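You operate a simulated robot arm through the tools that you are given. There is no shell and no other tool. Be economical: measure what you need, move in short steps, check, and stop when the job is done.

You are at the controls of a simulated two-armed robot. One attempt, no reset.

Task
Switch on mill 2, home it, then run its calibration.
Fine: one press of the start key a cycle; the mill stays on.

Only the result counts: the job must be done as asked and must still hold three seconds after the hand-in. Knocking over, shifting, dropping, spilling or breaking anything else fails it.

Robot
Two 7-joint arms with fingered hands on one trunk, on a base that drives. Base frame: it is fixed to the floor where the robot stands at the start and does not move with it; the origin is under the middle of the robot, x ahead of it, y to its left, z up. Readings come in cm, degrees, newtons and seconds.
The left shoulder is at the start at [8, 19.7, 144], the right one opposite. Places, roughly: mill 2 display [50, -10, 120]; mill one main switch [-10, -110, 90]; mill one mode dial [-10, -110, 110]; mill one start key [-10, -100, 100]; mill two main switch [40, -10, 90]; mill two mode dial [40, 0, 110]; mill two spindle head [80, 10, 120]; mill two start key [40, 0, 100]. Payload 4 kg a hand.
The tool frame of a hand sits at the grasp point between the pads (the TCP): z along the fingers, y along the line on which they close. The tips reach 2.6 cm beyond it. Largest opening 13.2 cm; the body of the gripper starts 7.3 cm behind the TCP. The gripper is a hand of 4 fingers: y runs from the thumb to the fingers, the wrist lies at [0, 0, -23.9] in the tool frame, and closing takes about 1.5 s.
Orientation is that of the tool frame in the base frame, as [roll, pitch, yaw] about the fixed x, y, z axes, in that order (R = Rz(yaw) Ry(pitch) Rx(roll)). With the fingers straight down and closing along the base's y, the tool's x points along the base's -x, its y along +y and its z along -z.

Tools
- The arms move only by the tool play_rows. It takes "left_series", "right_series" or both (then of equal length, played together; a hand with none holds still); each is a list of rows, each an object of numbers (a shift or turn left out is 0, a gripper value left out holds the last): "x", "y", "z": the shift along the tool's x, y, z in units of 40 mm (1.0 is 40 mm); "rx", "ry", "rz": the turn, a rotation vector about the tool's x, y, z in units of 6 degrees (1.0 is 6 degrees); "gripper": the opening, from 0 (shut) to 1 (fully open). In form: [{"x": .., "y": .., "z": .., "rx": .., "ry": .., "rz": .., "gripper": ..}, ...]. A call has 1 to 12 rows; each row shifts and turns the commanded pose from where the row before left it, along the tool's axes as they then stand. A call with a number of a shift or a turn outside -1 to 1 is refused whole. A row lasts 0.2 s, in which the tool goes at most 5 cm and 8.6 degrees; a call with a longer step from one row to the next is refused whole, and so is a gripper value outside its range. Where a pose cannot be reached the arm comes as near as it can. A force on the tool above 40 N (or 10 N above the force at the start of the call, whichever is more), or a blocked arm, ends the call early, and 0.2 s more pass. Each finger travels about 7.2 cm/s and halts on what it meets, pressing with about 32 N; the grip force reading is that of the motor and also rises with nothing between the fingers. The clock runs only during rows and for 0.2 s after the last one: add rows that do not move to give the fingers time. The reply holds the time, the measured pose of the TCP, the force on the tool along the base axes, the opening and the grip force, in the units named above and with some noise, with the torque about the TCP (base axes, N m) and any sound that the robot's microphone picked up.
- Cameras (640 x 400 px; columns grow to the right, rows downward): "scene" is now at [10.01, -1.94, 159.32]; the picture's right is [-0.28, -0.96, -0.00], its down [-0.78, 0.23, -0.58] and it looks along [0.56, -0.16, -0.81] (base axes); focal length 258 px, centre (320, 200). "left" rides on the left gripper at [-6.8, 0.2, -9.7] in its tool frame; the picture's right is [-0.03, -1.00, 0.00], its down [0.82, -0.02, -0.58] and it looks along [0.58, -0.02, 0.82] (tool axes); focal length 270 px, centre (320, 200). "right" rides on the right gripper at [6.8, 0.2, -9.7] in its tool frame; the picture's right is [-0.03, 1.00, 0.00], its down [-0.82, -0.02, -0.58] and it looks along [-0.58, -0.01, 0.82] (tool axes); focal length 270 px, centre (320, 200). There is no depth. A picture from a camera that has moved, and an enlarged one, comes with that camera's place and axes in the base frame and with its lens.
- get_image(camera): a new picture of that camera. No time passes.
- raise_lower(by): slides the trunk up (or, below 0, down) by that many cm; the arms and the scene camera ride with it, the base frame stays. It gives what a move gives, with no picture.
- base_move(legs): drives the robot by 1 to 6 legs, each [ahead, left, turn to the left] in cm, cm and degrees, along the robot's own axes; the way and the turn of a leg run together, so that a leg with both is an arc; at most 150 cm and 180 degrees a leg. The arms and the cameras ride along, it lands a little off, and it stops where it bumps. It gives what a move gives.
- hand_shape(shape, hand): the hand has 4 fingers and takes this shape, open, in about a second: jaw (thumb against the fingers, like two jaws); tri (thumb and two fingers); tip (a fingertip pinch); poke (one finger out to press); point (the index stretched); flat (the hand flat); cup (the hand cupped); fist (a fist). The gripper value then closes the fingers along that shape, each until it touches; the sizes above hold for jaw. It gives what a move gives, with no picture.
- turn_head(pan, tilt): turns the head with the scene camera to pan (to the left, within 86 degrees either way) and tilt (down, from -29 to 69), counted from straight ahead of the robot. It gives what a move gives.
- close_up(camera, box): a new picture of the part [left, top, right, bottom] of that camera's present view, enlarged. No time passes.
- job_done(): hands the job in; it is judged then, once.

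Work in short steps. Places have to be worked out from the pictures, the camera data and where the tool is seen: move nearer, look again, correct. Check each grasp and each placing, and mend what went wrong. You have 120 turns and 88 pictures in all, those below and enlarged ones among them. Open the grippers and draw the arms clear of the work before you hand the job in, unless the task says otherwise; then end with one line.

The tools are called after ">>>" by a JSON object that holds its "method" and its "body". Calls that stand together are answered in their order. play_rows: Moves the arms, as the interface text tells. Its arguments: {"type":"object","properties":{"left_series":{"type":"array","items":{"type":"object","properties":{"x":{"type":"number"},"y":{"type":"number"},"z":{"type":"number"},"rx":{"type":"number"},"ry":{"type":"number"},"rz":{"type":"number"},"gripper":{"type":"number"}}}},"right_series":{"type":"array","items":{"type":"object","properties":{"x":{"type":"number"},"y":{"type":"number"},"z":{"type":"number"},"rx":{"type":"number"},"ry":{"type":"number"},"rz":{"type":"number"},"gripper":{"type":"number"}}}}},"required":[]} The other tools are called the same way: raise_lower (by) slides the trunk up or down; hand_shape (shape, hand) gives the hand a shape; base_move (legs) drives the base; turn_head (pan, tilt) turns the head that bears the scene camera; get_image (camera) takes a picture; close_up (camera, box) takes an enlarged picture of a part of a camera's view; job_done () hands the job in.

At the start:

```text
time: 0.0
left_tcp_pos: [36.97, 11.66, 100.04]
left_tool_rot: [-180.0, 0.0, 180.0]
left_ft_force: [0.7, 0.1, -0.4]
left_wrist_torque: [0.02, 0.0, 0.02]
left_gripper_width: 13.22
left_grasp_force: 0.0
left_shape: jaw
right_tcp_pos: [35.1, -16.67, 100.05]
right_tool_rot: [-180.0, -0.1, 180.0]
right_ft_force: [-1.0, -0.4, -0.4]
right_wrist_torque: [0.0, 0.02, -0.01]
right_gripper_width: 13.21
right_grasp_force: 0.1
right_shape: jaw
trunk travel left (down, up): [-75.0, 9.0]
robot x, y, heading: [0.43, 0.08, -0.1]
head pan, tilt: [-16.4, 54.6]
```

scene: 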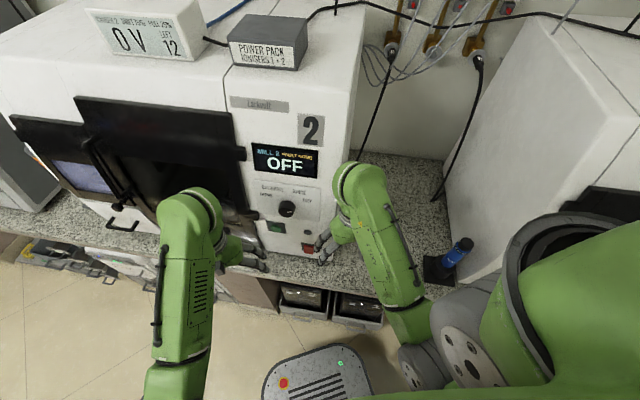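
right: 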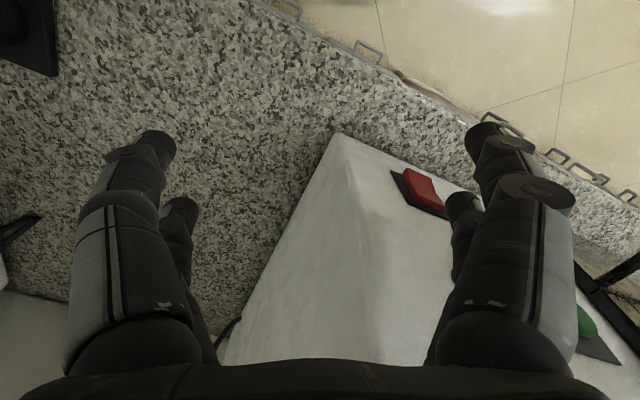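
left: 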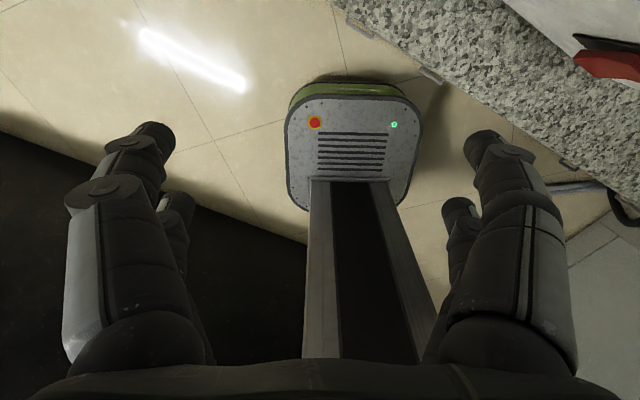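

The scene shows mill 2 with its display, dial, start key (green) and main switch (red). I zoom in to read the labels.

>>> {"method": "close_up", "body": {"camera": "scene", "box": [220, 90, 360, 270]}}

>>> {"method": "close_up", "body": {"camera": "scene", "box": [80, 0, 540, 100]}}

```text
2.22 times, centred on (290, 180) of scene
camera zoom: at [10.01, -1.94, 159.32], right [-0.28, -0.96, 0.0], down [-0.78, 0.23, -0.58], along [0.56, -0.16, -0.81], focal length 573 px, centre (387, 244)
```

zoom: 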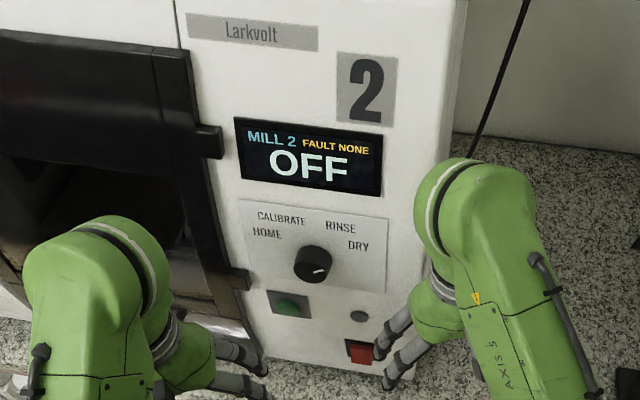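

```text
1.39 times, centred on (310, 50) of scene
camera zoom: at [10.01, -1.94, 159.32], right [-0.28, -0.96, 0.0], down [-0.78, 0.23, -0.58], along [0.56, -0.16, -0.81], focal length 359 px, centre (334, 409)
```

zoom: 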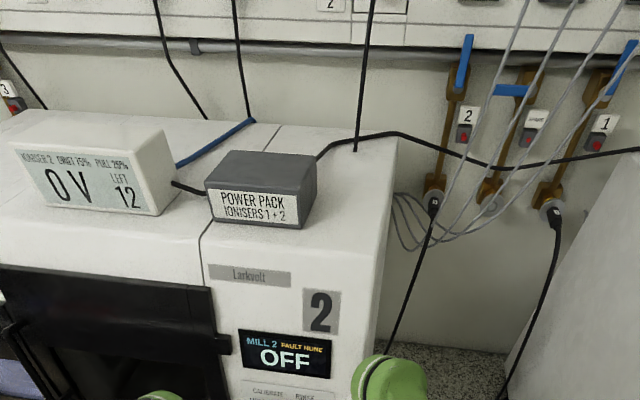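

Two views agree: the main switch is near [42,-7.4,89], the dial near [43.6,-3.6,110], the green key near [45,0,101]. The face is vertical and turned about -22° in yaw. I back the base off for room before using the left arm.

>>> {"method": "base_move", "body": {"legs": [[-15, 0, 0]]}}

>>> {"method": "hand_shape", "body": {"hand": "left", "shape": "poke"}}

```text
time: 1.4
left_tcp_pos: [22.38, 11.61, 99.85]
left_tool_rot: [180.0, -0.1, 179.9]
left_ft_force: [0.0, -0.4, -0.4]
left_wrist_torque: [0.01, 0.06, -0.01]
left_gripper_width: 13.22
left_grasp_force: 0.0
left_shape: jaw
right_tcp_pos: [20.15, -16.7, 99.93]
right_tool_rot: [-179.9, -0.1, 179.9]
right_ft_force: [0.5, -0.1, 0.0]
right_wrist_torque: [-0.01, 0.02, -0.03]
right_gripper_width: 13.18
right_grasp_force: 0.1
right_shape: jaw
trunk travel left (down, up): [-75.0, 9.0]
robot x, y, heading: [-15.07, 0.05, -0.2]
head pan, tilt: [-16.4, 54.6]
```

```text
time: 2.3
left_tcp_pos: [22.02, 11.68, 100.09]
left_tool_rot: [179.9, 0.2, 180.0]
left_ft_force: [-0.4, 0.6, 0.5]
left_wrist_torque: [0.02, -0.03, 0.03]
left_gripper_width: 0.0
left_grasp_force: 0.1
left_shape: poke
right_tcp_pos: [19.92, -16.59, 100.01]
right_tool_rot: [-180.0, 0.1, 180.0]
right_ft_force: [-0.1, 0.2, 0.9]
right_wrist_torque: [-0.02, -0.02, 0.02]
right_gripper_width: 13.18
right_grasp_force: 0.1
right_shape: jaw
trunk travel left (down, up): [-75.0, 9.0]
robot x, y, heading: [-15.07, 0.15, 0.2]
head pan, tilt: [-16.4, 54.6]
```

Next I pitch the left hand to point forward, moving slightly ahead.

>>> {"method": "play_rows", "body": {"left_series": [{"ry": -1, "x": -0.2}, {"ry": -1, "x": -0.2}, {"ry": -1, "x": -0.2}, {"ry": -1, "x": -0.2}, {"ry": -1, "x": -0.2}, {"ry": -1, "x": -0.2, "z": 0.1}, {"ry": -1, "x": -0.1, "z": 0.2}, {"ry": -1, "z": 0.2}, {"ry": -1, "z": 0.2}, {"ry": -1, "z": 0.2}, {"ry": -1, "z": 0.2}, {"ry": -1, "z": 0.2}]}}

>>> {"method": "play_rows", "body": {"left_series": [{"ry": -1}, {"ry": -1}, {"ry": -1}, {"rx": 1}, {"rx": 1}, {"rx": 1}, {"rx": 0.67}]}}

>>> {"method": "get_image", "body": {"camera": "left"}}

>>> {"method": "get_image", "body": {"camera": "scene"}}

```text
time: 4.9
left_tcp_pos: [30.85, 11.58, 98.08]
left_tool_rot: [-179.8, 72.1, 179.9]
left_ft_force: [0.1, 0.2, -0.5]
left_wrist_torque: [0.01, 0.01, 0.0]
left_gripper_width: 0.0
left_grasp_force: 0.0
left_shape: poke
right_tcp_pos: [20.1, -16.71, 100.08]
right_tool_rot: [-180.0, -0.1, 180.0]
right_ft_force: [-0.1, 0.2, 0.6]
right_wrist_torque: [-0.03, -0.01, 0.0]
right_gripper_width: 13.18
right_grasp_force: 0.1
right_shape: jaw
trunk travel left (down, up): [-75.0, 9.0]
robot x, y, heading: [-14.86, -0.24, -0.0]
head pan, tilt: [-16.4, 54.6]
```

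```text
time: 6.5
left_tcp_pos: [30.72, 11.47, 98.45]
left_tool_rot: [67.2, 89.8, 45.1]
left_ft_force: [-0.7, -0.5, -0.8]
left_wrist_torque: [0.01, -0.01, 0.01]
left_gripper_width: 0.02
left_grasp_force: 0.0
left_shape: poke
left hand out of reach, approached as far as the arm can: row 5, 6
right_tcp_pos: [20.06, -16.75, 100.04]
right_tool_rot: [-179.9, 0.0, 179.9]
right_ft_force: [0.3, -0.3, -0.1]
right_wrist_torque: [0.04, 0.01, -0.02]
right_gripper_width: 13.19
right_grasp_force: 0.0
right_shape: jaw
trunk travel left (down, up): [-75.0, 9.0]
robot x, y, heading: [-14.96, -0.08, 0.2]
head pan, tilt: [-16.4, 54.6]
```

```text
82 pictures are left
camera left: at [21.97, 15.24, 105.25], right [-0.38, -0.93, 0.02], down [-0.54, 0.2, -0.82], along [0.75, -0.32, -0.58], focal length 270 px, centre (320, 200)
```

left: 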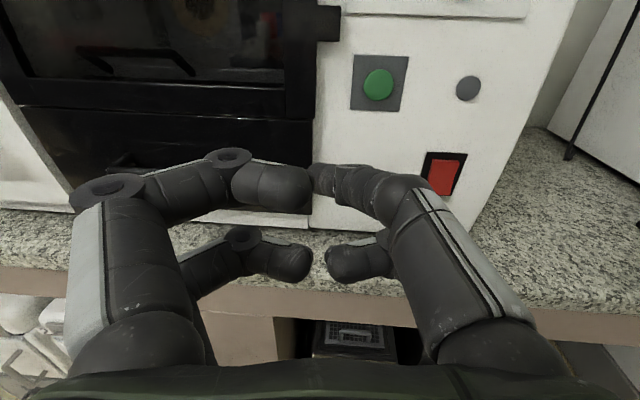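

```text
81 pictures are left
camera scene: at [-4.92, -1.98, 159.32], right [-0.28, -0.96, 0.0], down [-0.78, 0.23, -0.58], along [0.56, -0.16, -0.82], focal length 258 px, centre (320, 200)
```

scene: 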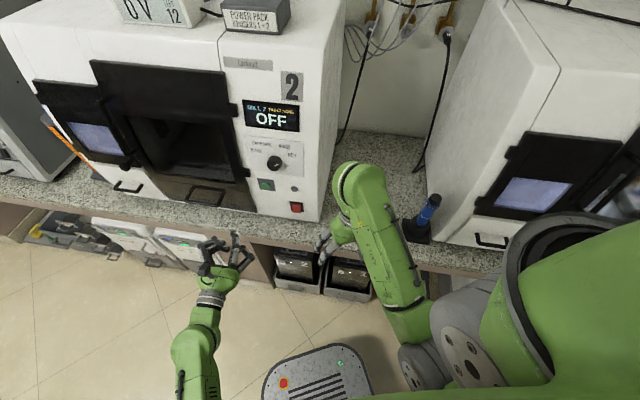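

Orientation is right, but the poke shape still looks loosely bent. I close the gripper value to see what shape it takes and look closer at the mill.

>>> {"method": "play_rows", "body": {"left_series": [{"gripper": 0}, {}, {}, {}, {}, {}, {}, {}]}}

>>> {"method": "get_image", "body": {"camera": "left"}}

>>> {"method": "close_up", "body": {"camera": "scene", "box": [30, 40, 330, 230]}}

>>> {"method": "close_up", "body": {"camera": "scene", "box": [225, 80, 335, 220]}}

```text
time: 8.3
left_tcp_pos: [30.75, 11.52, 98.43]
left_tool_rot: [-21.1, 90.0, -43.1]
left_ft_force: [0.3, -0.5, 0.3]
left_wrist_torque: [0.02, -0.02, -0.01]
left_gripper_width: 0.03
left_grasp_force: 0.1
left_shape: poke
right_tcp_pos: [20.12, -16.58, 99.92]
right_tool_rot: [-180.0, 0.1, 179.9]
right_ft_force: [0.2, 0.5, -0.1]
right_wrist_torque: [0.01, -0.01, -0.01]
right_gripper_width: 13.2
right_grasp_force: 0.1
right_shape: jaw
trunk travel left (down, up): [-75.0, 9.0]
robot x, y, heading: [-14.77, -0.01, -0.2]
head pan, tilt: [-16.4, 54.6]
```

```text
80 pictures are left
camera left: at [21.97, 15.25, 105.23], right [-0.38, -0.93, 0.03], down [-0.54, 0.2, -0.82], along [0.75, -0.32, -0.58], focal length 270 px, centre (320, 200)
```

left: 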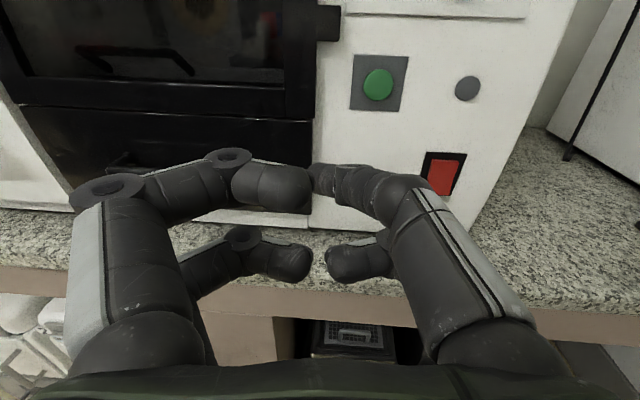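

```text
2.11 times, centred on (180, 135) of scene
camera zoom: at [-4.93, -1.93, 159.32], right [-0.28, -0.96, 0.0], down [-0.78, 0.23, -0.58], along [0.56, -0.16, -0.81], focal length 543 px, centre (615, 337)
```

zoom: 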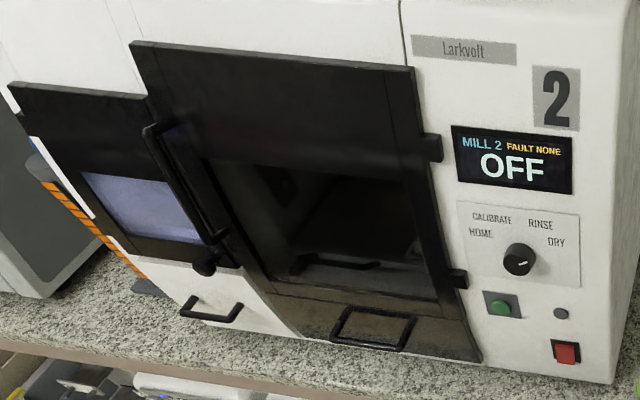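

```text
2.86 times, centred on (280, 150) of scene
camera zoom: at [-4.93, -1.93, 159.32], right [-0.28, -0.96, 0.0], down [-0.78, 0.23, -0.58], along [0.56, -0.16, -0.81], focal length 737 px, centre (434, 343)
```

zoom: 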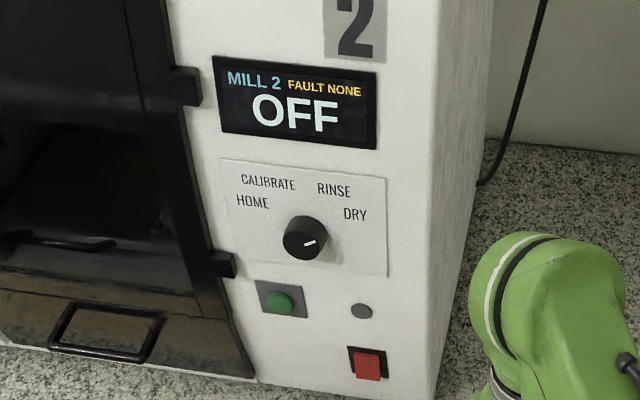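

The poke shape seems to end near the TCP with fingertips meeting. I try "point" to compare.

>>> {"method": "hand_shape", "body": {"hand": "left", "shape": "point"}}

>>> {"method": "get_image", "body": {"camera": "left"}}

```text
time: 9.2
left_tcp_pos: [30.72, 11.48, 98.41]
left_tool_rot: [159.4, 90.0, 137.3]
left_ft_force: [0.6, -0.3, 0.4]
left_wrist_torque: [-0.02, 0.03, 0.0]
left_gripper_width: 0.0
left_grasp_force: 0.1
left_shape: point
right_tcp_pos: [20.12, -16.58, 100.06]
right_tool_rot: [-180.0, 0.0, 179.9]
right_ft_force: [0.5, -1.0, -0.8]
right_wrist_torque: [0.02, -0.02, -0.04]
right_gripper_width: 13.19
right_grasp_force: 0.0
right_shape: jaw
trunk travel left (down, up): [-75.0, 9.0]
robot x, y, heading: [-15.06, -0.27, -0.2]
head pan, tilt: [-16.4, 54.6]
```

```text
77 pictures are left
camera left: at [21.96, 15.25, 105.23], right [-0.38, -0.93, 0.03], down [-0.54, 0.2, -0.82], along [0.75, -0.32, -0.58], focal length 270 px, centre (320, 200)
```

left: 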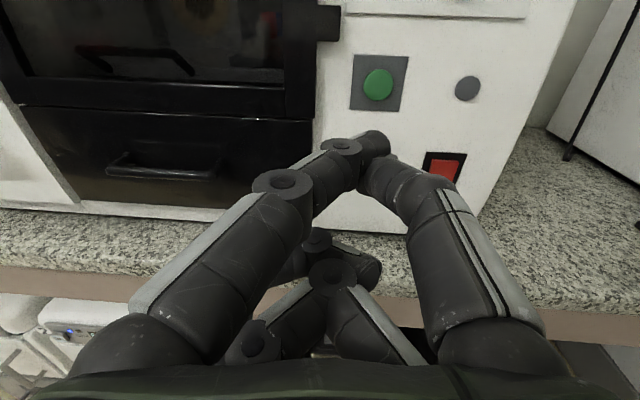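

Poke is more symmetric about the TCP; I return to it and look closely at the switch.

>>> {"method": "hand_shape", "body": {"hand": "left", "shape": "poke"}}

>>> {"method": "close_up", "body": {"camera": "left", "box": [300, 40, 500, 220]}}

```text
time: 10.1
left_tcp_pos: [30.78, 11.52, 98.43]
left_tool_rot: [-20.9, 89.9, -43.0]
left_ft_force: [0.0, -0.1, 1.1]
left_wrist_torque: [0.01, 0.03, 0.01]
left_gripper_width: 0.0
left_grasp_force: 0.0
left_shape: poke
right_tcp_pos: [20.1, -16.57, 100.12]
right_tool_rot: [-179.9, 0.0, 180.0]
right_ft_force: [-0.3, -0.5, -0.8]
right_wrist_torque: [-0.01, -0.01, 0.0]
right_gripper_width: 13.22
right_grasp_force: 0.1
right_shape: jaw
trunk travel left (down, up): [-75.0, 9.0]
robot x, y, heading: [-15.16, 0.0, 0.1]
head pan, tilt: [-16.4, 54.6]
```

```text
2.22 times, centred on (400, 130) of left
camera zoom: at [21.96, 15.25, 105.23], right [-0.38, -0.93, 0.03], down [-0.54, 0.2, -0.82], along [0.75, -0.32, -0.58], focal length 601 px, centre (142, 356)
```

zoom: 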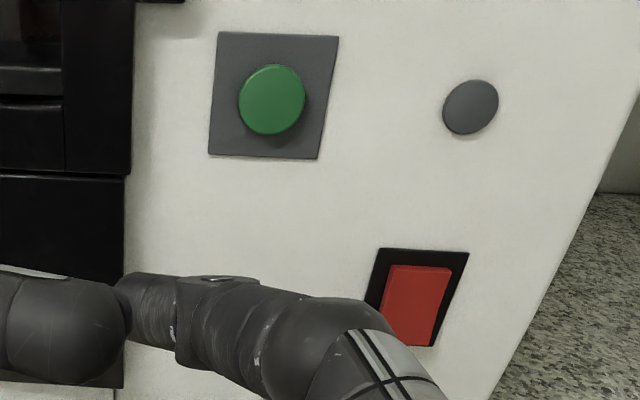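

The switch triangulates to about [41,-7.4,90] and the green key to [44.5,0,100]. I move the poke finger to about 7 cm in front of the switch.

>>> {"method": "play_rows", "body": {"left_series": [{"y": -0.285, "x": 0.16, "z": 0.2}, {"y": -0.285, "x": 0.16, "z": 0.2}, {"y": -0.285, "x": 0.16, "z": 0.2}, {"y": -0.285, "x": 0.16, "z": 0.2}, {"y": -0.285, "x": 0.16, "z": 0.2}, {"y": -0.285, "x": 0.16, "z": 0.2}, {"y": -0.285, "x": 0.16, "z": 0.2}, {"y": -0.285, "x": 0.16, "z": 0.2}, {"y": -0.285, "x": 0.16, "z": 0.2}, {"y": -0.285, "x": 0.16, "z": 0.2}, {"y": -0.285, "x": 0.16, "z": 0.2}, {"y": -0.285, "x": 0.16, "z": 0.2}]}}

>>> {"method": "get_image", "body": {"camera": "left"}}

>>> {"method": "get_image", "body": {"camera": "scene"}}

```text
time: 12.7
left_tcp_pos: [34.87, -3.0, 90.58]
left_tool_rot: [173.4, 87.5, 153.2]
left_ft_force: [-0.1, -0.1, 0.0]
left_wrist_torque: [0.01, -0.01, 0.03]
left_gripper_width: 0.0
left_grasp_force: 0.1
left_shape: poke
left hand out of reach, approached as far as the arm can: row 6, 7, 8, 9, 10
right_tcp_pos: [20.17, -16.64, 99.93]
right_tool_rot: [-179.9, 0.0, 179.9]
right_ft_force: [0.4, 0.3, 0.4]
right_wrist_torque: [0.01, 0.01, -0.05]
right_gripper_width: 13.2
right_grasp_force: 0.1
right_shape: jaw
trunk travel left (down, up): [-75.0, 9.0]
robot x, y, heading: [-14.78, -0.05, -0.1]
head pan, tilt: [-16.4, 54.6]
```

```text
75 pictures are left
camera left: at [26.22, 0.38, 97.88], right [-0.35, -0.94, 0.02], down [-0.58, 0.2, -0.79], along [0.74, -0.29, -0.61], focal length 270 px, centre (320, 200)
```

left: 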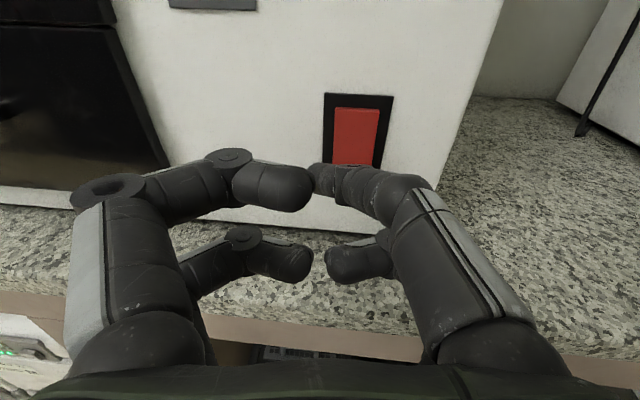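

```text
74 pictures are left
camera scene: at [-4.91, -1.95, 159.32], right [-0.28, -0.96, 0.0], down [-0.78, 0.23, -0.58], along [0.56, -0.16, -0.82], focal length 258 px, centre (320, 200)
```

scene: 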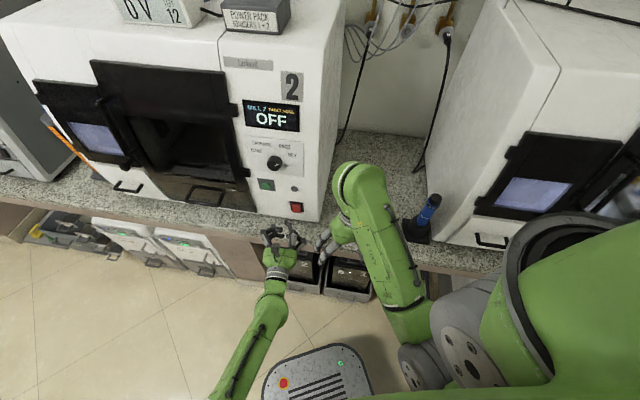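

The arm is near its limit here. I test whether gripper=1 straightens the poke finger.

>>> {"method": "play_rows", "body": {"left_series": [{"gripper": 1, "z": -0.3}, {}, {}, {}, {}, {}, {}, {}]}}

>>> {"method": "get_image", "body": {"camera": "left"}}

```text
time: 14.5
left_tcp_pos: [33.73, -2.42, 90.79]
left_tool_rot: [173.4, 87.6, 153.0]
left_ft_force: [1.1, -0.3, -0.2]
left_wrist_torque: [-0.01, 0.0, -0.01]
left_gripper_width: 0.0
left_grasp_force: 0.1
left_shape: poke
right_tcp_pos: [20.1, -16.56, 99.95]
right_tool_rot: [-180.0, -0.1, 180.0]
right_ft_force: [0.8, 0.0, -0.3]
right_wrist_torque: [-0.03, -0.02, -0.01]
right_gripper_width: 13.21
right_grasp_force: 0.0
right_shape: jaw
trunk travel left (down, up): [-75.0, 9.0]
robot x, y, heading: [-15.0, 0.34, -0.0]
head pan, tilt: [-16.4, 54.6]
```

```text
73 pictures are left
camera left: at [25.11, 0.83, 97.98], right [-0.35, -0.94, 0.02], down [-0.58, 0.2, -0.79], along [0.74, -0.29, -0.61], focal length 270 px, centre (320, 200)
```

left: 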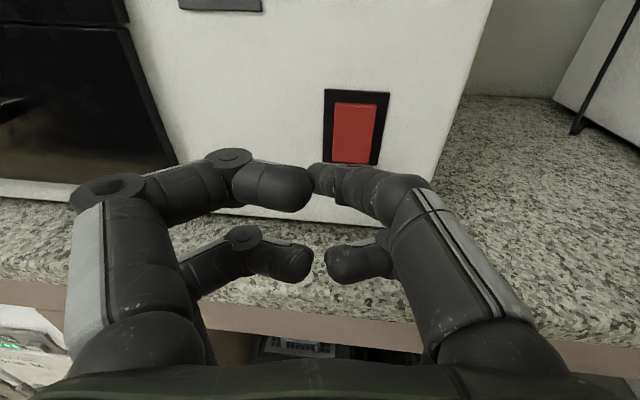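

Poke does not change. I check jaw closed fully as an alternative pressing shape.

>>> {"method": "hand_shape", "body": {"hand": "left", "shape": "jaw"}}

>>> {"method": "play_rows", "body": {"left_series": [{"gripper": 0}, {}, {}, {}, {}, {}, {}, {}]}}

>>> {"method": "get_image", "body": {"camera": "left"}}

```text
time: 15.4
left_tcp_pos: [33.73, -2.41, 90.74]
left_tool_rot: [173.4, 87.5, 153.0]
left_ft_force: [0.1, 0.5, -0.5]
left_wrist_torque: [-0.01, 0.02, 0.03]
left_gripper_width: 13.19
left_grasp_force: 0.1
left_shape: jaw
right_tcp_pos: [20.12, -16.7, 99.99]
right_tool_rot: [180.0, 0.0, 179.9]
right_ft_force: [-0.1, -0.6, 0.9]
right_wrist_torque: [0.03, 0.01, -0.01]
right_gripper_width: 13.17
right_grasp_force: 0.0
right_shape: jaw
trunk travel left (down, up): [-75.0, 9.0]
robot x, y, heading: [-14.97, -0.43, -0.1]
head pan, tilt: [-16.4, 54.6]
```

```text
time: 17.2
left_tcp_pos: [33.81, -2.5, 90.68]
left_tool_rot: [173.4, 87.5, 153.0]
left_ft_force: [0.7, -0.8, -0.1]
left_wrist_torque: [0.02, -0.02, 0.0]
left_gripper_width: 0.0
left_grasp_force: 32.0
left_shape: jaw
right_tcp_pos: [20.09, -16.63, 99.98]
right_tool_rot: [179.9, 0.0, 179.8]
right_ft_force: [-0.4, -0.9, 0.5]
right_wrist_torque: [-0.02, 0.0, 0.0]
right_gripper_width: 13.19
right_grasp_force: 0.0
right_shape: jaw
trunk travel left (down, up): [-75.0, 9.0]
robot x, y, heading: [-15.16, 0.1, 0.4]
head pan, tilt: [-16.4, 54.6]
```

```text
72 pictures are left
camera left: at [25.11, 0.83, 97.98], right [-0.35, -0.94, 0.02], down [-0.58, 0.2, -0.79], along [0.74, -0.29, -0.61], focal length 270 px, centre (320, 200)
```

left: 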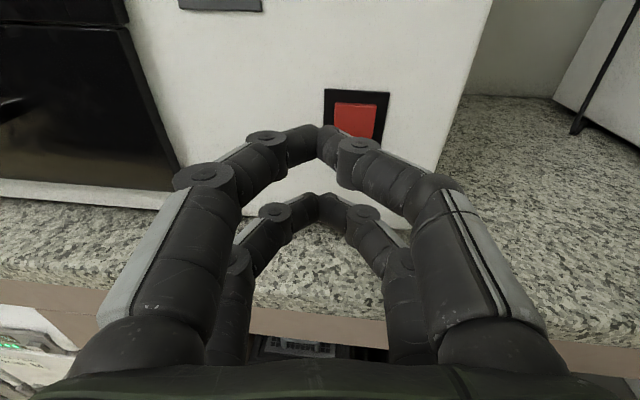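

Closed jaw gives two finger-pairs at tool x ±1.9. Tilting the hand 30° downward makes the upper pair lead as one pressing tip, and it eases reach. I tilt and align laterally with the switch.

>>> {"method": "play_rows", "body": {"left_series": [{"ry": 1, "y": -0.12}, {"ry": 1, "y": -0.12}, {"ry": 1, "y": -0.12}, {"ry": 1, "y": -0.12}, {"ry": 1, "y": -0.12}, {}]}}

>>> {"method": "get_image", "body": {"camera": "left"}}

```text
time: 18.6
left_tcp_pos: [32.86, -4.81, 90.77]
left_tool_rot: [179.5, 57.5, 159.2]
left_ft_force: [-0.6, -0.7, 0.7]
left_wrist_torque: [-0.02, -0.02, 0.01]
left_gripper_width: 0.0
left_grasp_force: 31.9
left_shape: jaw
right_tcp_pos: [20.13, -16.6, 99.91]
right_tool_rot: [180.0, 0.0, 179.9]
right_ft_force: [0.2, -0.4, 1.0]
right_wrist_torque: [0.02, 0.03, -0.02]
right_gripper_width: 13.18
right_grasp_force: 0.0
right_shape: jaw
trunk travel left (down, up): [-75.0, 9.0]
robot x, y, heading: [-15.06, 0.05, -0.2]
head pan, tilt: [-16.4, 54.6]
```

```text
71 pictures are left
camera left: at [28.82, -3.16, 101.62], right [-0.34, -0.94, 0.02], down [-0.87, 0.31, -0.38], along [0.35, -0.14, -0.93], focal length 270 px, centre (320, 200)
```

left: 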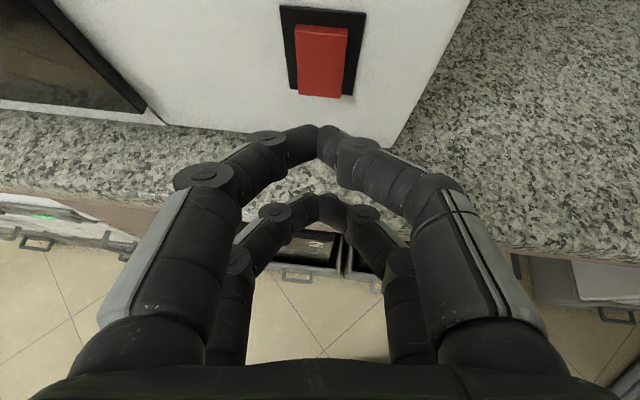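

The rocker's lower end clearly stands out and is laterally aligned with the fingertip. I move in close and press the lower half at z≈89.3.

>>> {"method": "play_rows", "body": {"left_series": [{"x": -0.027, "z": 0.19}, {"x": -0.027, "z": 0.19}, {"x": -0.027, "z": 0.19}, {"x": -0.027, "z": 0.19}, {"x": -0.027, "z": 0.19}, {}]}}

>>> {"method": "get_image", "body": {"camera": "left"}}

```text
time: 20.0
left_tcp_pos: [36.14, -5.99, 89.19]
left_tool_rot: [179.6, 57.4, 159.1]
left_ft_force: [0.0, 1.5, 0.2]
left_wrist_torque: [-0.02, 0.0, -0.04]
left_gripper_width: 0.0
left_grasp_force: 32.0
left_shape: jaw
right_tcp_pos: [20.07, -16.58, 100.05]
right_tool_rot: [180.0, 0.0, 179.9]
right_ft_force: [-0.5, 0.1, 0.0]
right_wrist_torque: [-0.01, -0.01, -0.01]
right_gripper_width: 13.18
right_grasp_force: 0.1
right_shape: jaw
trunk travel left (down, up): [-75.0, 9.0]
robot x, y, heading: [-14.91, -0.07, -0.0]
head pan, tilt: [-16.4, 54.6]
```

```text
70 pictures are left
camera left: at [32.1, -4.36, 100.04], right [-0.34, -0.94, 0.02], down [-0.87, 0.3, -0.38], along [0.35, -0.14, -0.93], focal length 270 px, centre (320, 200)
```

left: 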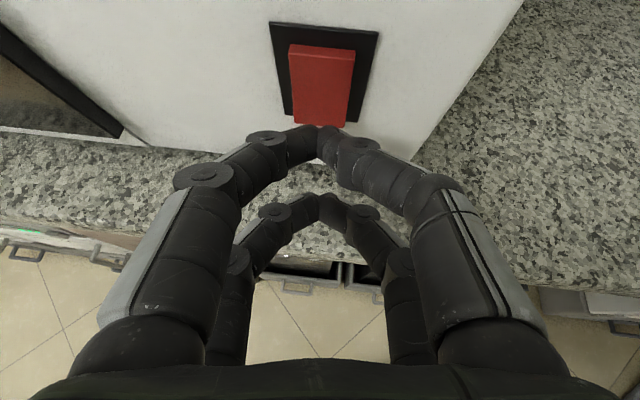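

Fingertip sits right in front of the rocker's lower end. I press forward in small steps.

>>> {"method": "play_rows", "body": {"left_series": [{"x": -0.067, "z": 0.105}, {"x": -0.067, "z": 0.105}, {"x": -0.067, "z": 0.105}, {"x": -0.067, "z": 0.105}]}}

>>> {"method": "get_image", "body": {"camera": "left"}}

>>> {"method": "close_up", "body": {"camera": "scene", "box": [225, 80, 335, 220]}}

```text
time: 21.0
left_tcp_pos: [37.51, -6.46, 89.14]
left_tool_rot: [179.5, 57.4, 159.3]
left_ft_force: [-22.9, 8.5, -1.2]
left_wrist_torque: [0.0, -0.05, 0.05]
left_gripper_width: 0.0
left_grasp_force: 32.3
left_shape: jaw
right_tcp_pos: [19.63, -16.58, 100.11]
right_tool_rot: [-179.9, 0.2, 179.9]
right_ft_force: [0.3, -0.1, -0.2]
right_wrist_torque: [0.0, 0.0, -0.01]
right_gripper_width: 13.17
right_grasp_force: 0.1
right_shape: jaw
trunk travel left (down, up): [-75.0, 9.0]
robot x, y, heading: [-15.14, 0.1, -0.0]
head pan, tilt: [-16.4, 54.6]
```

```text
69 pictures are left
camera left: at [33.6, -4.86, 99.92], right [-0.33, -0.94, 0.02], down [-0.88, 0.3, -0.38], along [0.35, -0.14, -0.93], focal length 270 px, centre (320, 200)
```

left: 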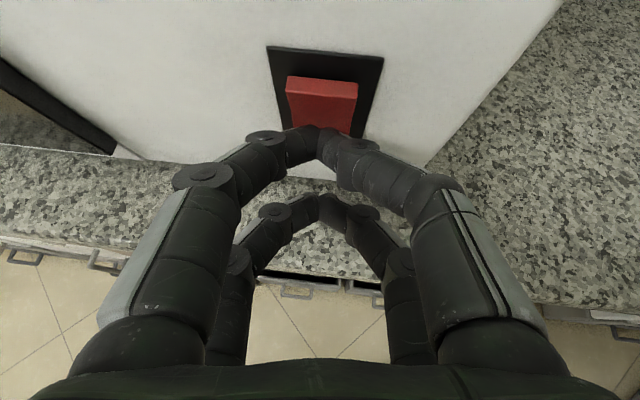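

```text
2.86 times, centred on (280, 150) of scene
camera zoom: at [-5.42, -1.74, 159.34], right [-0.28, -0.96, 0.0], down [-0.78, 0.23, -0.58], along [0.56, -0.17, -0.81], focal length 737 px, centre (434, 343)
```

zoom: 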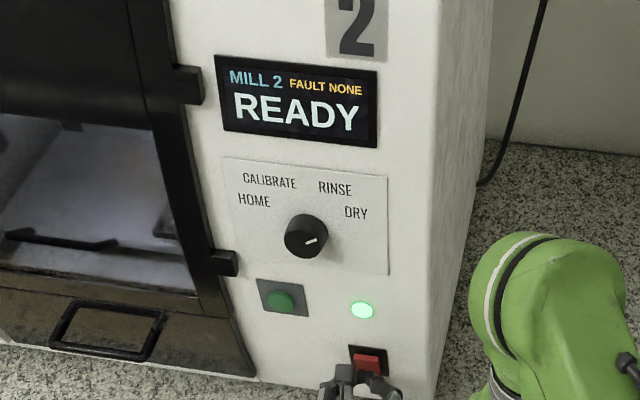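

Mill 2 reads READY and the rocker has flipped. I back off and up towards the dial, keeping the hand clear of the face.

>>> {"method": "play_rows", "body": {"left_series": [{"z": -0.4}, {"z": -0.4}, {"z": -0.4}, {"z": -0.4}, {"x": -0.5, "z": -0.2}, {"x": -0.5, "z": -0.2}, {"x": -0.5, "z": -0.2}, {"x": -0.5, "z": -0.2}, {"x": -0.5, "y": 0.2}, {"x": -0.5, "y": 0.2}, {"x": -0.4, "y": 0.2}, {}]}}

>>> {"method": "hand_shape", "body": {"hand": "left", "shape": "tip"}}

>>> {"method": "get_image", "body": {"camera": "left"}}

```text
time: 23.6
left_tcp_pos: [38.07, -4.24, 105.87]
left_tool_rot: [179.5, 57.6, 159.2]
left_ft_force: [-0.5, 0.6, -0.1]
left_wrist_torque: [-0.03, 0.01, 0.04]
left_gripper_width: 0.0
left_grasp_force: 32.1
left_shape: jaw
right_tcp_pos: [20.01, -16.65, 100.09]
right_tool_rot: [-180.0, 0.1, 180.0]
right_ft_force: [-0.4, 0.1, 0.2]
right_wrist_torque: [-0.03, -0.01, 0.02]
right_gripper_width: 13.17
right_grasp_force: 0.0
right_shape: jaw
trunk travel left (down, up): [-75.0, 9.0]
robot x, y, heading: [-14.57, 0.27, -0.2]
head pan, tilt: [-16.4, 54.6]
```

```text
time: 24.5
left_tcp_pos: [38.04, -4.16, 105.76]
left_tool_rot: [179.5, 57.5, 159.2]
left_ft_force: [-1.3, 1.0, 0.2]
left_wrist_torque: [0.03, 0.02, 0.0]
left_gripper_width: 13.16
left_grasp_force: 0.1
left_shape: tip
right_tcp_pos: [20.22, -16.63, 100.1]
right_tool_rot: [179.9, 0.0, 179.9]
right_ft_force: [-0.5, 0.7, 0.0]
right_wrist_torque: [-0.03, 0.02, 0.0]
right_gripper_width: 13.16
right_grasp_force: 0.1
right_shape: jaw
trunk travel left (down, up): [-75.0, 9.0]
robot x, y, heading: [-15.16, 0.09, 0.0]
head pan, tilt: [-16.4, 54.6]
```

```text
67 pictures are left
camera left: at [34.06, -2.6, 116.69], right [-0.34, -0.94, 0.02], down [-0.87, 0.3, -0.38], along [0.35, -0.14, -0.93], focal length 270 px, centre (320, 200)
```

left: 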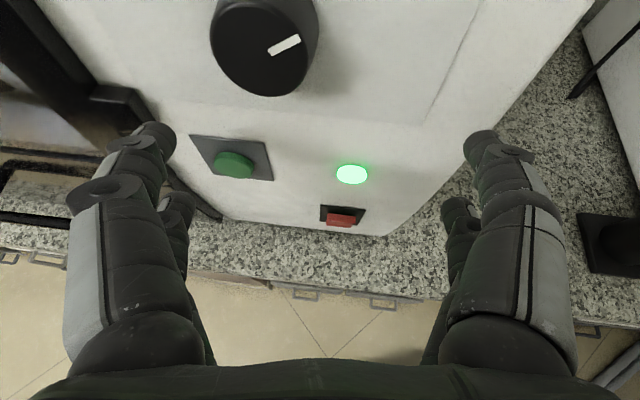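

The knob is a plain round cylinder about 3 cm wide near [41.2,-3.4,111]. I check how the "tip" shape closes before choosing a grasp.

>>> {"method": "play_rows", "body": {"left_series": [{"z": -0.8, "gripper": 0.15}, {}, {}, {}, {}, {}, {}, {}]}}

>>> {"method": "get_image", "body": {"camera": "left"}}

>>> {"method": "hand_shape", "body": {"hand": "left", "shape": "tri"}}

>>> {"method": "play_rows", "body": {"left_series": [{"gripper": 0.15}, {}, {}, {}, {}, {}, {}, {}]}}

>>> {"method": "get_image", "body": {"camera": "left"}}

```text
time: 26.3
left_tcp_pos: [35.57, -3.25, 107.57]
left_tool_rot: [179.5, 57.7, 159.3]
left_ft_force: [-0.4, 0.3, 0.2]
left_wrist_torque: [0.01, 0.0, -0.02]
left_gripper_width: 2.03
left_grasp_force: 0.1
left_shape: tip
right_tcp_pos: [20.08, -16.7, 99.97]
right_tool_rot: [180.0, 0.0, 179.8]
right_ft_force: [0.2, 0.0, -0.7]
right_wrist_torque: [-0.01, 0.0, 0.0]
right_gripper_width: 13.18
right_grasp_force: 0.0
right_shape: jaw
trunk travel left (down, up): [-75.0, 9.0]
robot x, y, heading: [-14.91, -0.07, -0.1]
head pan, tilt: [-16.4, 54.6]
```

```text
66 pictures are left
camera left: at [31.54, -1.66, 118.4], right [-0.34, -0.94, 0.02], down [-0.87, 0.3, -0.38], along [0.35, -0.14, -0.93], focal length 270 px, centre (320, 200)
```

left: 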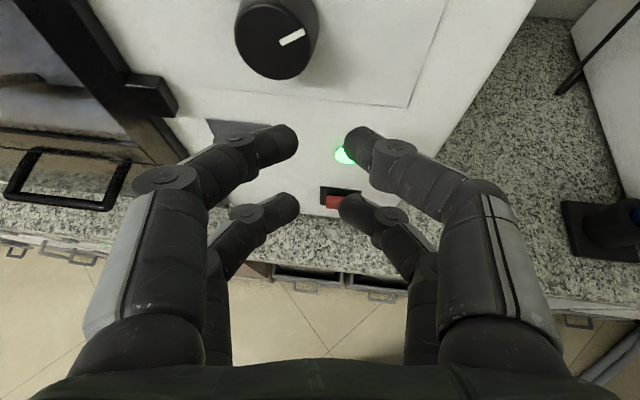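

```text
time: 27.2
left_tcp_pos: [35.57, -3.35, 107.44]
left_tool_rot: [179.5, 57.5, 159.1]
left_ft_force: [-0.4, 0.8, 0.1]
left_wrist_torque: [-0.02, -0.01, 0.0]
left_gripper_width: 13.19
left_grasp_force: 0.0
left_shape: tri
right_tcp_pos: [20.14, -16.59, 99.97]
right_tool_rot: [180.0, -0.1, 179.9]
right_ft_force: [-0.4, 1.2, 0.5]
right_wrist_torque: [0.0, -0.03, 0.01]
right_gripper_width: 13.18
right_grasp_force: 0.0
right_shape: jaw
trunk travel left (down, up): [-75.0, 9.0]
robot x, y, heading: [-14.94, -0.07, -0.2]
head pan, tilt: [-16.4, 54.6]
```

```text
time: 29.0
left_tcp_pos: [35.58, -3.31, 107.49]
left_tool_rot: [179.5, 57.5, 159.3]
left_ft_force: [0.8, -0.1, 0.8]
left_wrist_torque: [0.03, 0.0, 0.01]
left_gripper_width: 2.02
left_grasp_force: 0.0
left_shape: tri
right_tcp_pos: [20.08, -16.56, 100.08]
right_tool_rot: [180.0, 0.0, 180.0]
right_ft_force: [0.1, -0.7, 0.4]
right_wrist_torque: [-0.02, 0.01, -0.02]
right_gripper_width: 13.19
right_grasp_force: 0.0
right_shape: jaw
trunk travel left (down, up): [-75.0, 9.0]
robot x, y, heading: [-14.99, 0.05, 0.0]
head pan, tilt: [-16.4, 54.6]
```

```text
65 pictures are left
camera left: at [31.55, -1.67, 118.4], right [-0.34, -0.94, 0.02], down [-0.87, 0.3, -0.38], along [0.35, -0.14, -0.93], focal length 270 px, centre (320, 200)
```

left: 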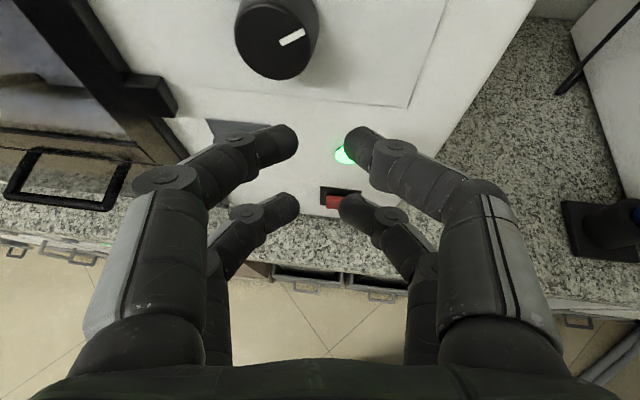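

All shapes look the four-finger alike; with a ~3.2 cm knob the four tips at x=±1.9 should cage it nicely. I bring the hand horizontal in front of the dial for a better look.

>>> {"method": "play_rows", "body": {"left_series": [{"ry": -1, "y": 0.16, "x": -0.15, "z": -0.1, "gripper": 0.6}, {"ry": -1, "y": 0.16, "x": -0.15, "z": -0.1}, {"ry": -1, "y": 0.16, "x": -0.15, "z": -0.1}, {"ry": -1, "y": 0.16, "x": -0.15, "z": -0.1}, {"ry": -1, "y": 0.16, "x": -0.15, "z": -0.1}, {"ry": -0.4, "rx": 0.7}, {}, {}]}}

>>> {"method": "get_image", "body": {"camera": "left"}}

```text
time: 30.8
left_tcp_pos: [35.89, -0.01, 110.69]
left_tool_rot: [158.4, 89.1, 135.5]
left_ft_force: [-1.2, -0.2, 0.3]
left_wrist_torque: [-0.02, 0.02, 0.04]
left_gripper_width: 7.86
left_grasp_force: 0.1
left_shape: tri
left hand out of reach, approached as far as the arm can: row 6
right_tcp_pos: [20.04, -16.71, 100.05]
right_tool_rot: [180.0, 0.1, 179.9]
right_ft_force: [-0.1, 0.7, -0.7]
right_wrist_torque: [0.0, -0.02, 0.0]
right_gripper_width: 13.21
right_grasp_force: 0.1
right_shape: jaw
trunk travel left (down, up): [-75.0, 9.0]
robot x, y, heading: [-15.54, -0.02, -0.0]
head pan, tilt: [-16.4, 54.6]
```

```text
64 pictures are left
camera left: at [27.26, 3.84, 117.53], right [-0.39, -0.92, 0.02], down [-0.55, 0.21, -0.81], along [0.74, -0.32, -0.59], focal length 270 px, centre (320, 200)
```

left: 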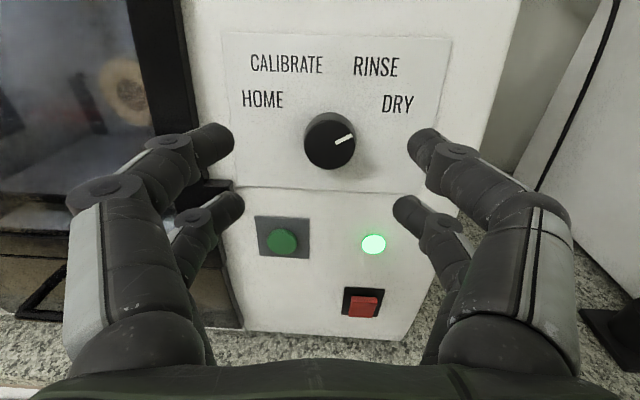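

Clear view: the pointer is at DRY (~60° right of up), HOME is ~60° left. The knob front is near [43.2,-3.6,109.8], face normal yaw ~-25°. I pre-rotate the hand clockwise to test its roll range.

>>> {"method": "play_rows", "body": {"left_series": [{"rz": 1}, {"rz": 1}, {"rz": 1}, {"rz": 1}, {"rz": 1}, {"rz": 1}, {"rz": 1}, {"rz": 1}, {"rz": 1}, {"rz": 1}, {}]}}

>>> {"method": "get_image", "body": {"camera": "left"}}

```text
time: 33.2
left_tcp_pos: [35.89, -0.2, 110.67]
left_tool_rot: [90.0, 29.7, 65.7]
left_ft_force: [0.5, -0.4, -0.7]
left_wrist_torque: [-0.02, 0.01, 0.03]
left_gripper_width: 7.87
left_grasp_force: 0.0
left_shape: tri
right_tcp_pos: [20.1, -16.57, 100.02]
right_tool_rot: [180.0, -0.1, -180.0]
right_ft_force: [-0.6, 0.4, -0.2]
right_wrist_torque: [-0.01, 0.01, -0.01]
right_gripper_width: 13.18
right_grasp_force: 0.1
right_shape: jaw
trunk travel left (down, up): [-75.0, 9.0]
robot x, y, heading: [-15.0, -0.06, -0.1]
head pan, tilt: [-16.4, 54.6]
```

```text
63 pictures are left
camera left: at [24.76, -1.46, 114.11], right [-0.21, -0.47, -0.86], down [-0.24, 0.87, -0.42], along [0.95, 0.11, -0.3], focal length 270 px, centre (320, 200)
```

left: 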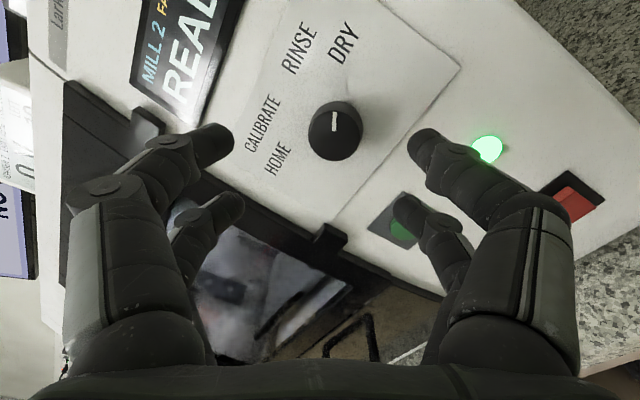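

Roll of +60° is reached and the new viewpoint confirms the knob at [43.2,-3.6,109.7]. I centre on its axis and advance about 5 cm.

>>> {"method": "play_rows", "body": {"left_series": [{"x": 0.1, "y": -0.22}, {"z": 0.26}, {"z": 0.26}, {"z": 0.26}, {"z": 0.26}, {"z": 0.26}, {}]}}

>>> {"method": "get_image", "body": {"camera": "left"}}

```text
time: 34.8
left_tcp_pos: [40.52, -2.27, 109.58]
left_tool_rot: [90.2, 29.9, 65.5]
left_ft_force: [-0.2, -0.4, -0.2]
left_wrist_torque: [0.02, -0.03, 0.01]
left_gripper_width: 7.86
left_grasp_force: 0.1
left_shape: tri
right_tcp_pos: [20.03, -16.69, 100.01]
right_tool_rot: [-180.0, -0.1, 179.9]
right_ft_force: [-0.4, 0.1, 0.0]
right_wrist_torque: [0.01, -0.04, -0.04]
right_gripper_width: 13.21
right_grasp_force: 0.0
right_shape: jaw
trunk travel left (down, up): [-75.0, 9.0]
robot x, y, heading: [-15.03, 0.04, -0.3]
head pan, tilt: [-16.4, 54.6]
```

```text
62 pictures are left
camera left: at [29.5, -3.58, 113.14], right [-0.22, -0.47, -0.85], down [-0.24, 0.87, -0.42], along [0.95, 0.11, -0.3], focal length 270 px, centre (320, 200)
```

left: 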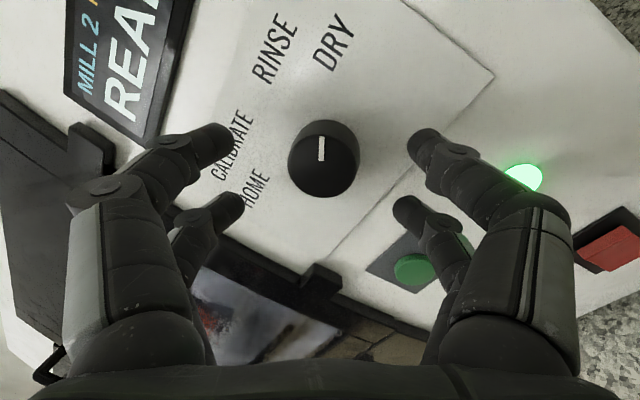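

Well centred. I advance 1.6 cm so the tips pass the knob front, then check force.

>>> {"method": "play_rows", "body": {"left_series": [{"z": 0.1}, {"z": 0.1}, {"z": 0.1}, {"z": 0.1}, {}]}}

>>> {"method": "get_image", "body": {"camera": "left"}}

```text
time: 36.0
left_tcp_pos: [41.68, -2.79, 109.75]
left_tool_rot: [89.9, 29.8, 65.3]
left_ft_force: [-14.1, 7.2, 0.5]
left_wrist_torque: [0.26, 0.57, -0.57]
left_gripper_width: 7.79
left_grasp_force: 0.2
left_shape: tri
right_tcp_pos: [19.91, -16.4, 100.09]
right_tool_rot: [-179.9, 0.1, -180.0]
right_ft_force: [-0.1, -0.3, 0.0]
right_wrist_torque: [0.0, 0.0, 0.0]
right_gripper_width: 13.19
right_grasp_force: 0.0
right_shape: jaw
trunk travel left (down, up): [-75.0, 9.0]
robot x, y, heading: [-14.84, 0.25, 0.1]
head pan, tilt: [-16.4, 54.6]
```

```text
61 pictures are left
camera left: at [30.61, -4.11, 113.21], right [-0.22, -0.47, -0.85], down [-0.23, 0.87, -0.42], along [0.95, 0.11, -0.3], focal length 270 px, centre (320, 200)
```

left: 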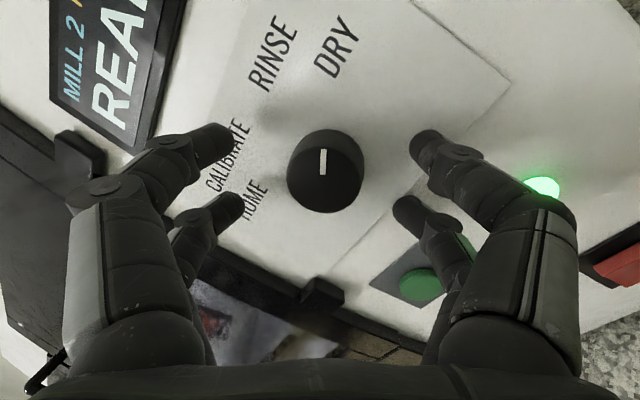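

Fingers touch the face lightly. I back off 0.5 cm and close gently on the knob.

>>> {"method": "play_rows", "body": {"left_series": [{"z": -0.2}, {"gripper": 0.3}, {}, {}, {"gripper": 0}, {}, {}, {}, {}]}}

>>> {"method": "get_image", "body": {"camera": "left"}}

```text
time: 38.0
left_tcp_pos: [41.43, -2.51, 109.5]
left_tool_rot: [90.2, 29.9, 65.5]
left_ft_force: [2.4, 3.6, -3.3]
left_wrist_torque: [0.18, 0.24, 0.25]
left_gripper_width: 1.18
left_grasp_force: 32.0
left_shape: tri
right_tcp_pos: [20.17, -16.52, 100.02]
right_tool_rot: [180.0, 0.0, 179.9]
right_ft_force: [-0.7, -0.3, 1.0]
right_wrist_torque: [-0.01, 0.01, 0.0]
right_gripper_width: 13.18
right_grasp_force: 0.1
right_shape: jaw
trunk travel left (down, up): [-75.0, 9.0]
robot x, y, heading: [-15.12, -0.19, -0.1]
head pan, tilt: [-16.4, 54.6]
```

```text
60 pictures are left
camera left: at [30.29, -3.87, 113.04], right [-0.22, -0.47, -0.85], down [-0.24, 0.87, -0.42], along [0.95, 0.11, -0.3], focal length 270 px, centre (320, 200)
```

left: 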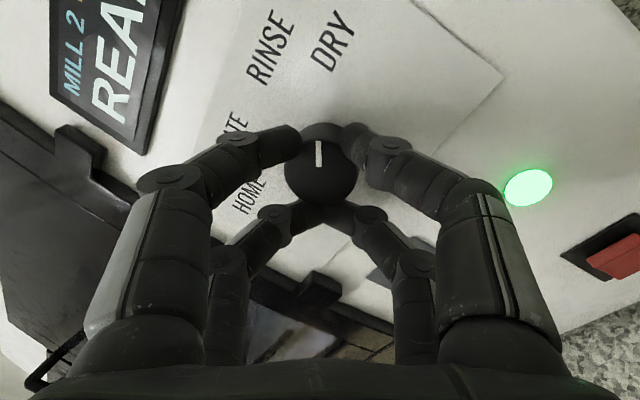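

The four tips cage the knob (width 1.2 cm). I turn counter-clockwise 60° and check.

>>> {"method": "play_rows", "body": {"left_series": [{"rz": -1}, {"rz": -1}, {"rz": -1}, {"rz": -1}, {"rz": -1}, {"rz": -1}, {"rz": -1}, {"rz": -1}, {"rz": -1}, {"rz": -1}]}}

>>> {"method": "get_image", "body": {"camera": "left"}}

```text
time: 40.2
left_tcp_pos: [41.33, -2.67, 109.1]
left_tool_rot: [168.0, 89.5, 143.2]
left_ft_force: [-7.8, -2.8, -24.3]
left_wrist_torque: [0.69, 1.12, 0.01]
left_gripper_width: 1.15
left_grasp_force: 31.8
left_shape: tri
right_tcp_pos: [20.24, -16.7, 99.84]
right_tool_rot: [180.0, 0.0, 180.0]
right_ft_force: [0.6, -0.6, 1.0]
right_wrist_torque: [0.01, 0.01, -0.01]
right_gripper_width: 13.18
right_grasp_force: 0.0
right_shape: jaw
trunk travel left (down, up): [-75.0, 9.0]
robot x, y, heading: [-14.88, -0.2, -0.3]
head pan, tilt: [-16.4, 54.6]
```

```text
59 pictures are left
camera left: at [32.78, 1.45, 116.09], right [-0.42, -0.91, 0.02], down [-0.54, 0.23, -0.81], along [0.73, -0.35, -0.58], focal length 270 px, centre (320, 200)
```

left: 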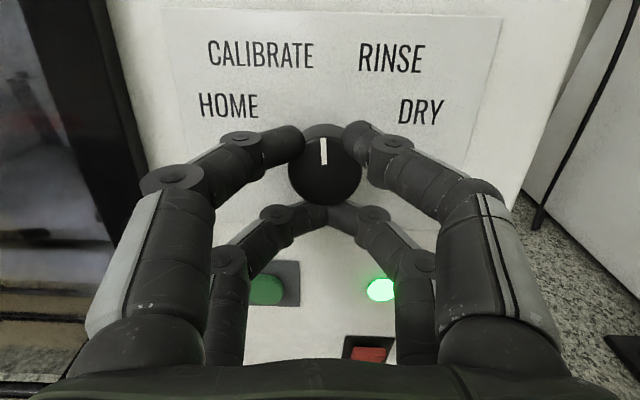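

The pointer turns with the hand and is now straight up. I relieve the downward side load slightly and continue another 60° to HOME.

>>> {"method": "play_rows", "body": {"left_series": [{"x": 0.08}, {"rz": -1}, {"rz": -1}, {"rz": -1}, {"rz": -1}, {"rz": -1}, {"rz": -1}]}}

>>> {"method": "get_image", "body": {"camera": "left"}}

```text
time: 41.8
left_tcp_pos: [41.18, -2.93, 109.09]
left_tool_rot: [-90.6, 54.3, -115.1]
left_ft_force: [-10.7, -12.0, -19.0]
left_wrist_torque: [0.54, 0.85, -0.06]
left_gripper_width: 1.14
left_grasp_force: 32.1
left_shape: tri
right_tcp_pos: [20.13, -16.78, 99.95]
right_tool_rot: [179.8, 0.0, 179.9]
right_ft_force: [-0.1, 0.5, 0.1]
right_wrist_torque: [-0.01, -0.01, 0.03]
right_gripper_width: 13.18
right_grasp_force: 0.1
right_shape: jaw
trunk travel left (down, up): [-75.0, 9.0]
robot x, y, heading: [-14.79, 0.03, -0.1]
head pan, tilt: [-16.4, 54.6]
```

```text
58 pictures are left
camera left: at [34.35, 4.86, 114.58], right [-0.33, -0.73, 0.6], down [-0.73, -0.21, -0.65], along [0.59, -0.66, -0.46], focal length 270 px, centre (320, 200)
```

left: 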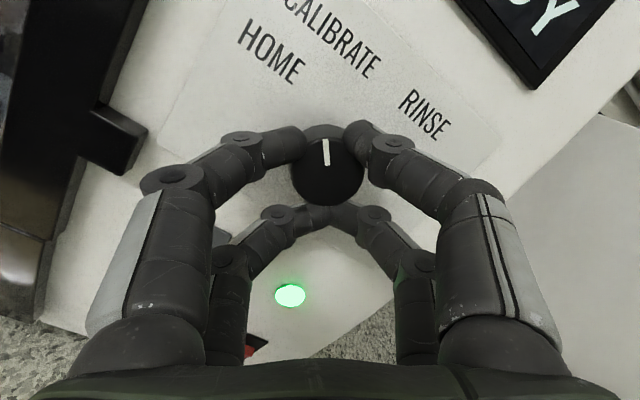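

Pointer is at about -36°. I relieve the load along tool x and turn the final 24°.

>>> {"method": "play_rows", "body": {"left_series": [{"x": 0.08}, {"rz": -1}, {"rz": -1}, {"rz": -1}, {"rz": -1}, {}]}}

>>> {"method": "get_image", "body": {"camera": "left"}}

>>> {"method": "close_up", "body": {"camera": "scene", "box": [225, 80, 335, 220]}}

```text
time: 43.2
left_tcp_pos: [41.22, -2.96, 109.15]
left_tool_rot: [-90.1, 30.3, -114.7]
left_ft_force: [-8.3, -11.5, -9.4]
left_wrist_torque: [1.1, 0.32, -0.22]
left_gripper_width: 1.12
left_grasp_force: 31.7
left_shape: tri
right_tcp_pos: [20.07, -16.88, 99.91]
right_tool_rot: [179.8, 0.2, 179.9]
right_ft_force: [-0.9, 0.5, 0.0]
right_wrist_torque: [0.03, 0.02, -0.02]
right_gripper_width: 13.2
right_grasp_force: 0.0
right_shape: jaw
trunk travel left (down, up): [-75.0, 9.0]
robot x, y, heading: [-15.17, -0.03, 0.1]
head pan, tilt: [-16.4, 54.6]
```

```text
57 pictures are left
camera left: at [35.01, 6.41, 112.35], right [-0.2, -0.44, 0.88], down [-0.82, -0.41, -0.39], along [0.53, -0.8, -0.28], focal length 270 px, centre (320, 200)
```

left: 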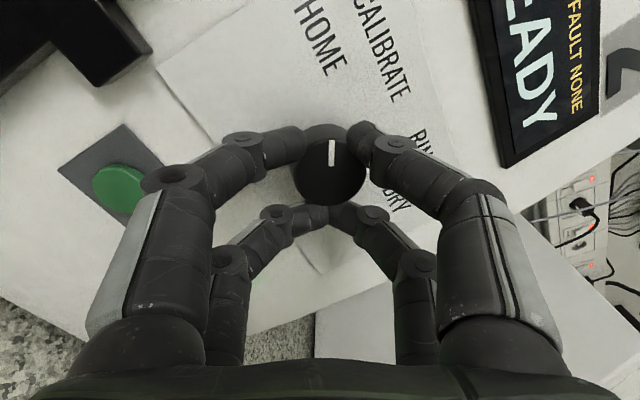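

```text
2.86 times, centred on (280, 150) of scene
camera zoom: at [-5.01, -2.31, 159.32], right [-0.28, -0.96, 0.0], down [-0.78, 0.23, -0.58], along [0.56, -0.16, -0.82], focal length 737 px, centre (434, 343)
```

zoom: 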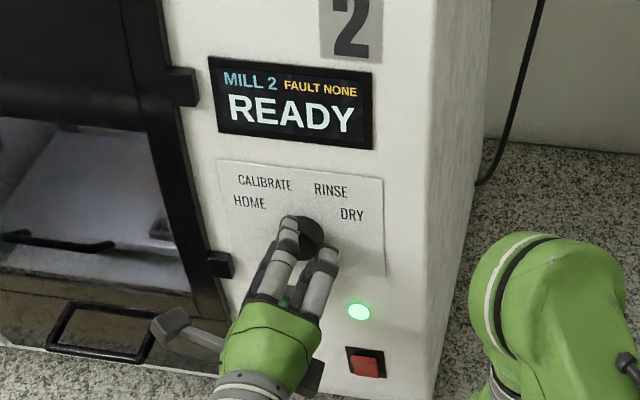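

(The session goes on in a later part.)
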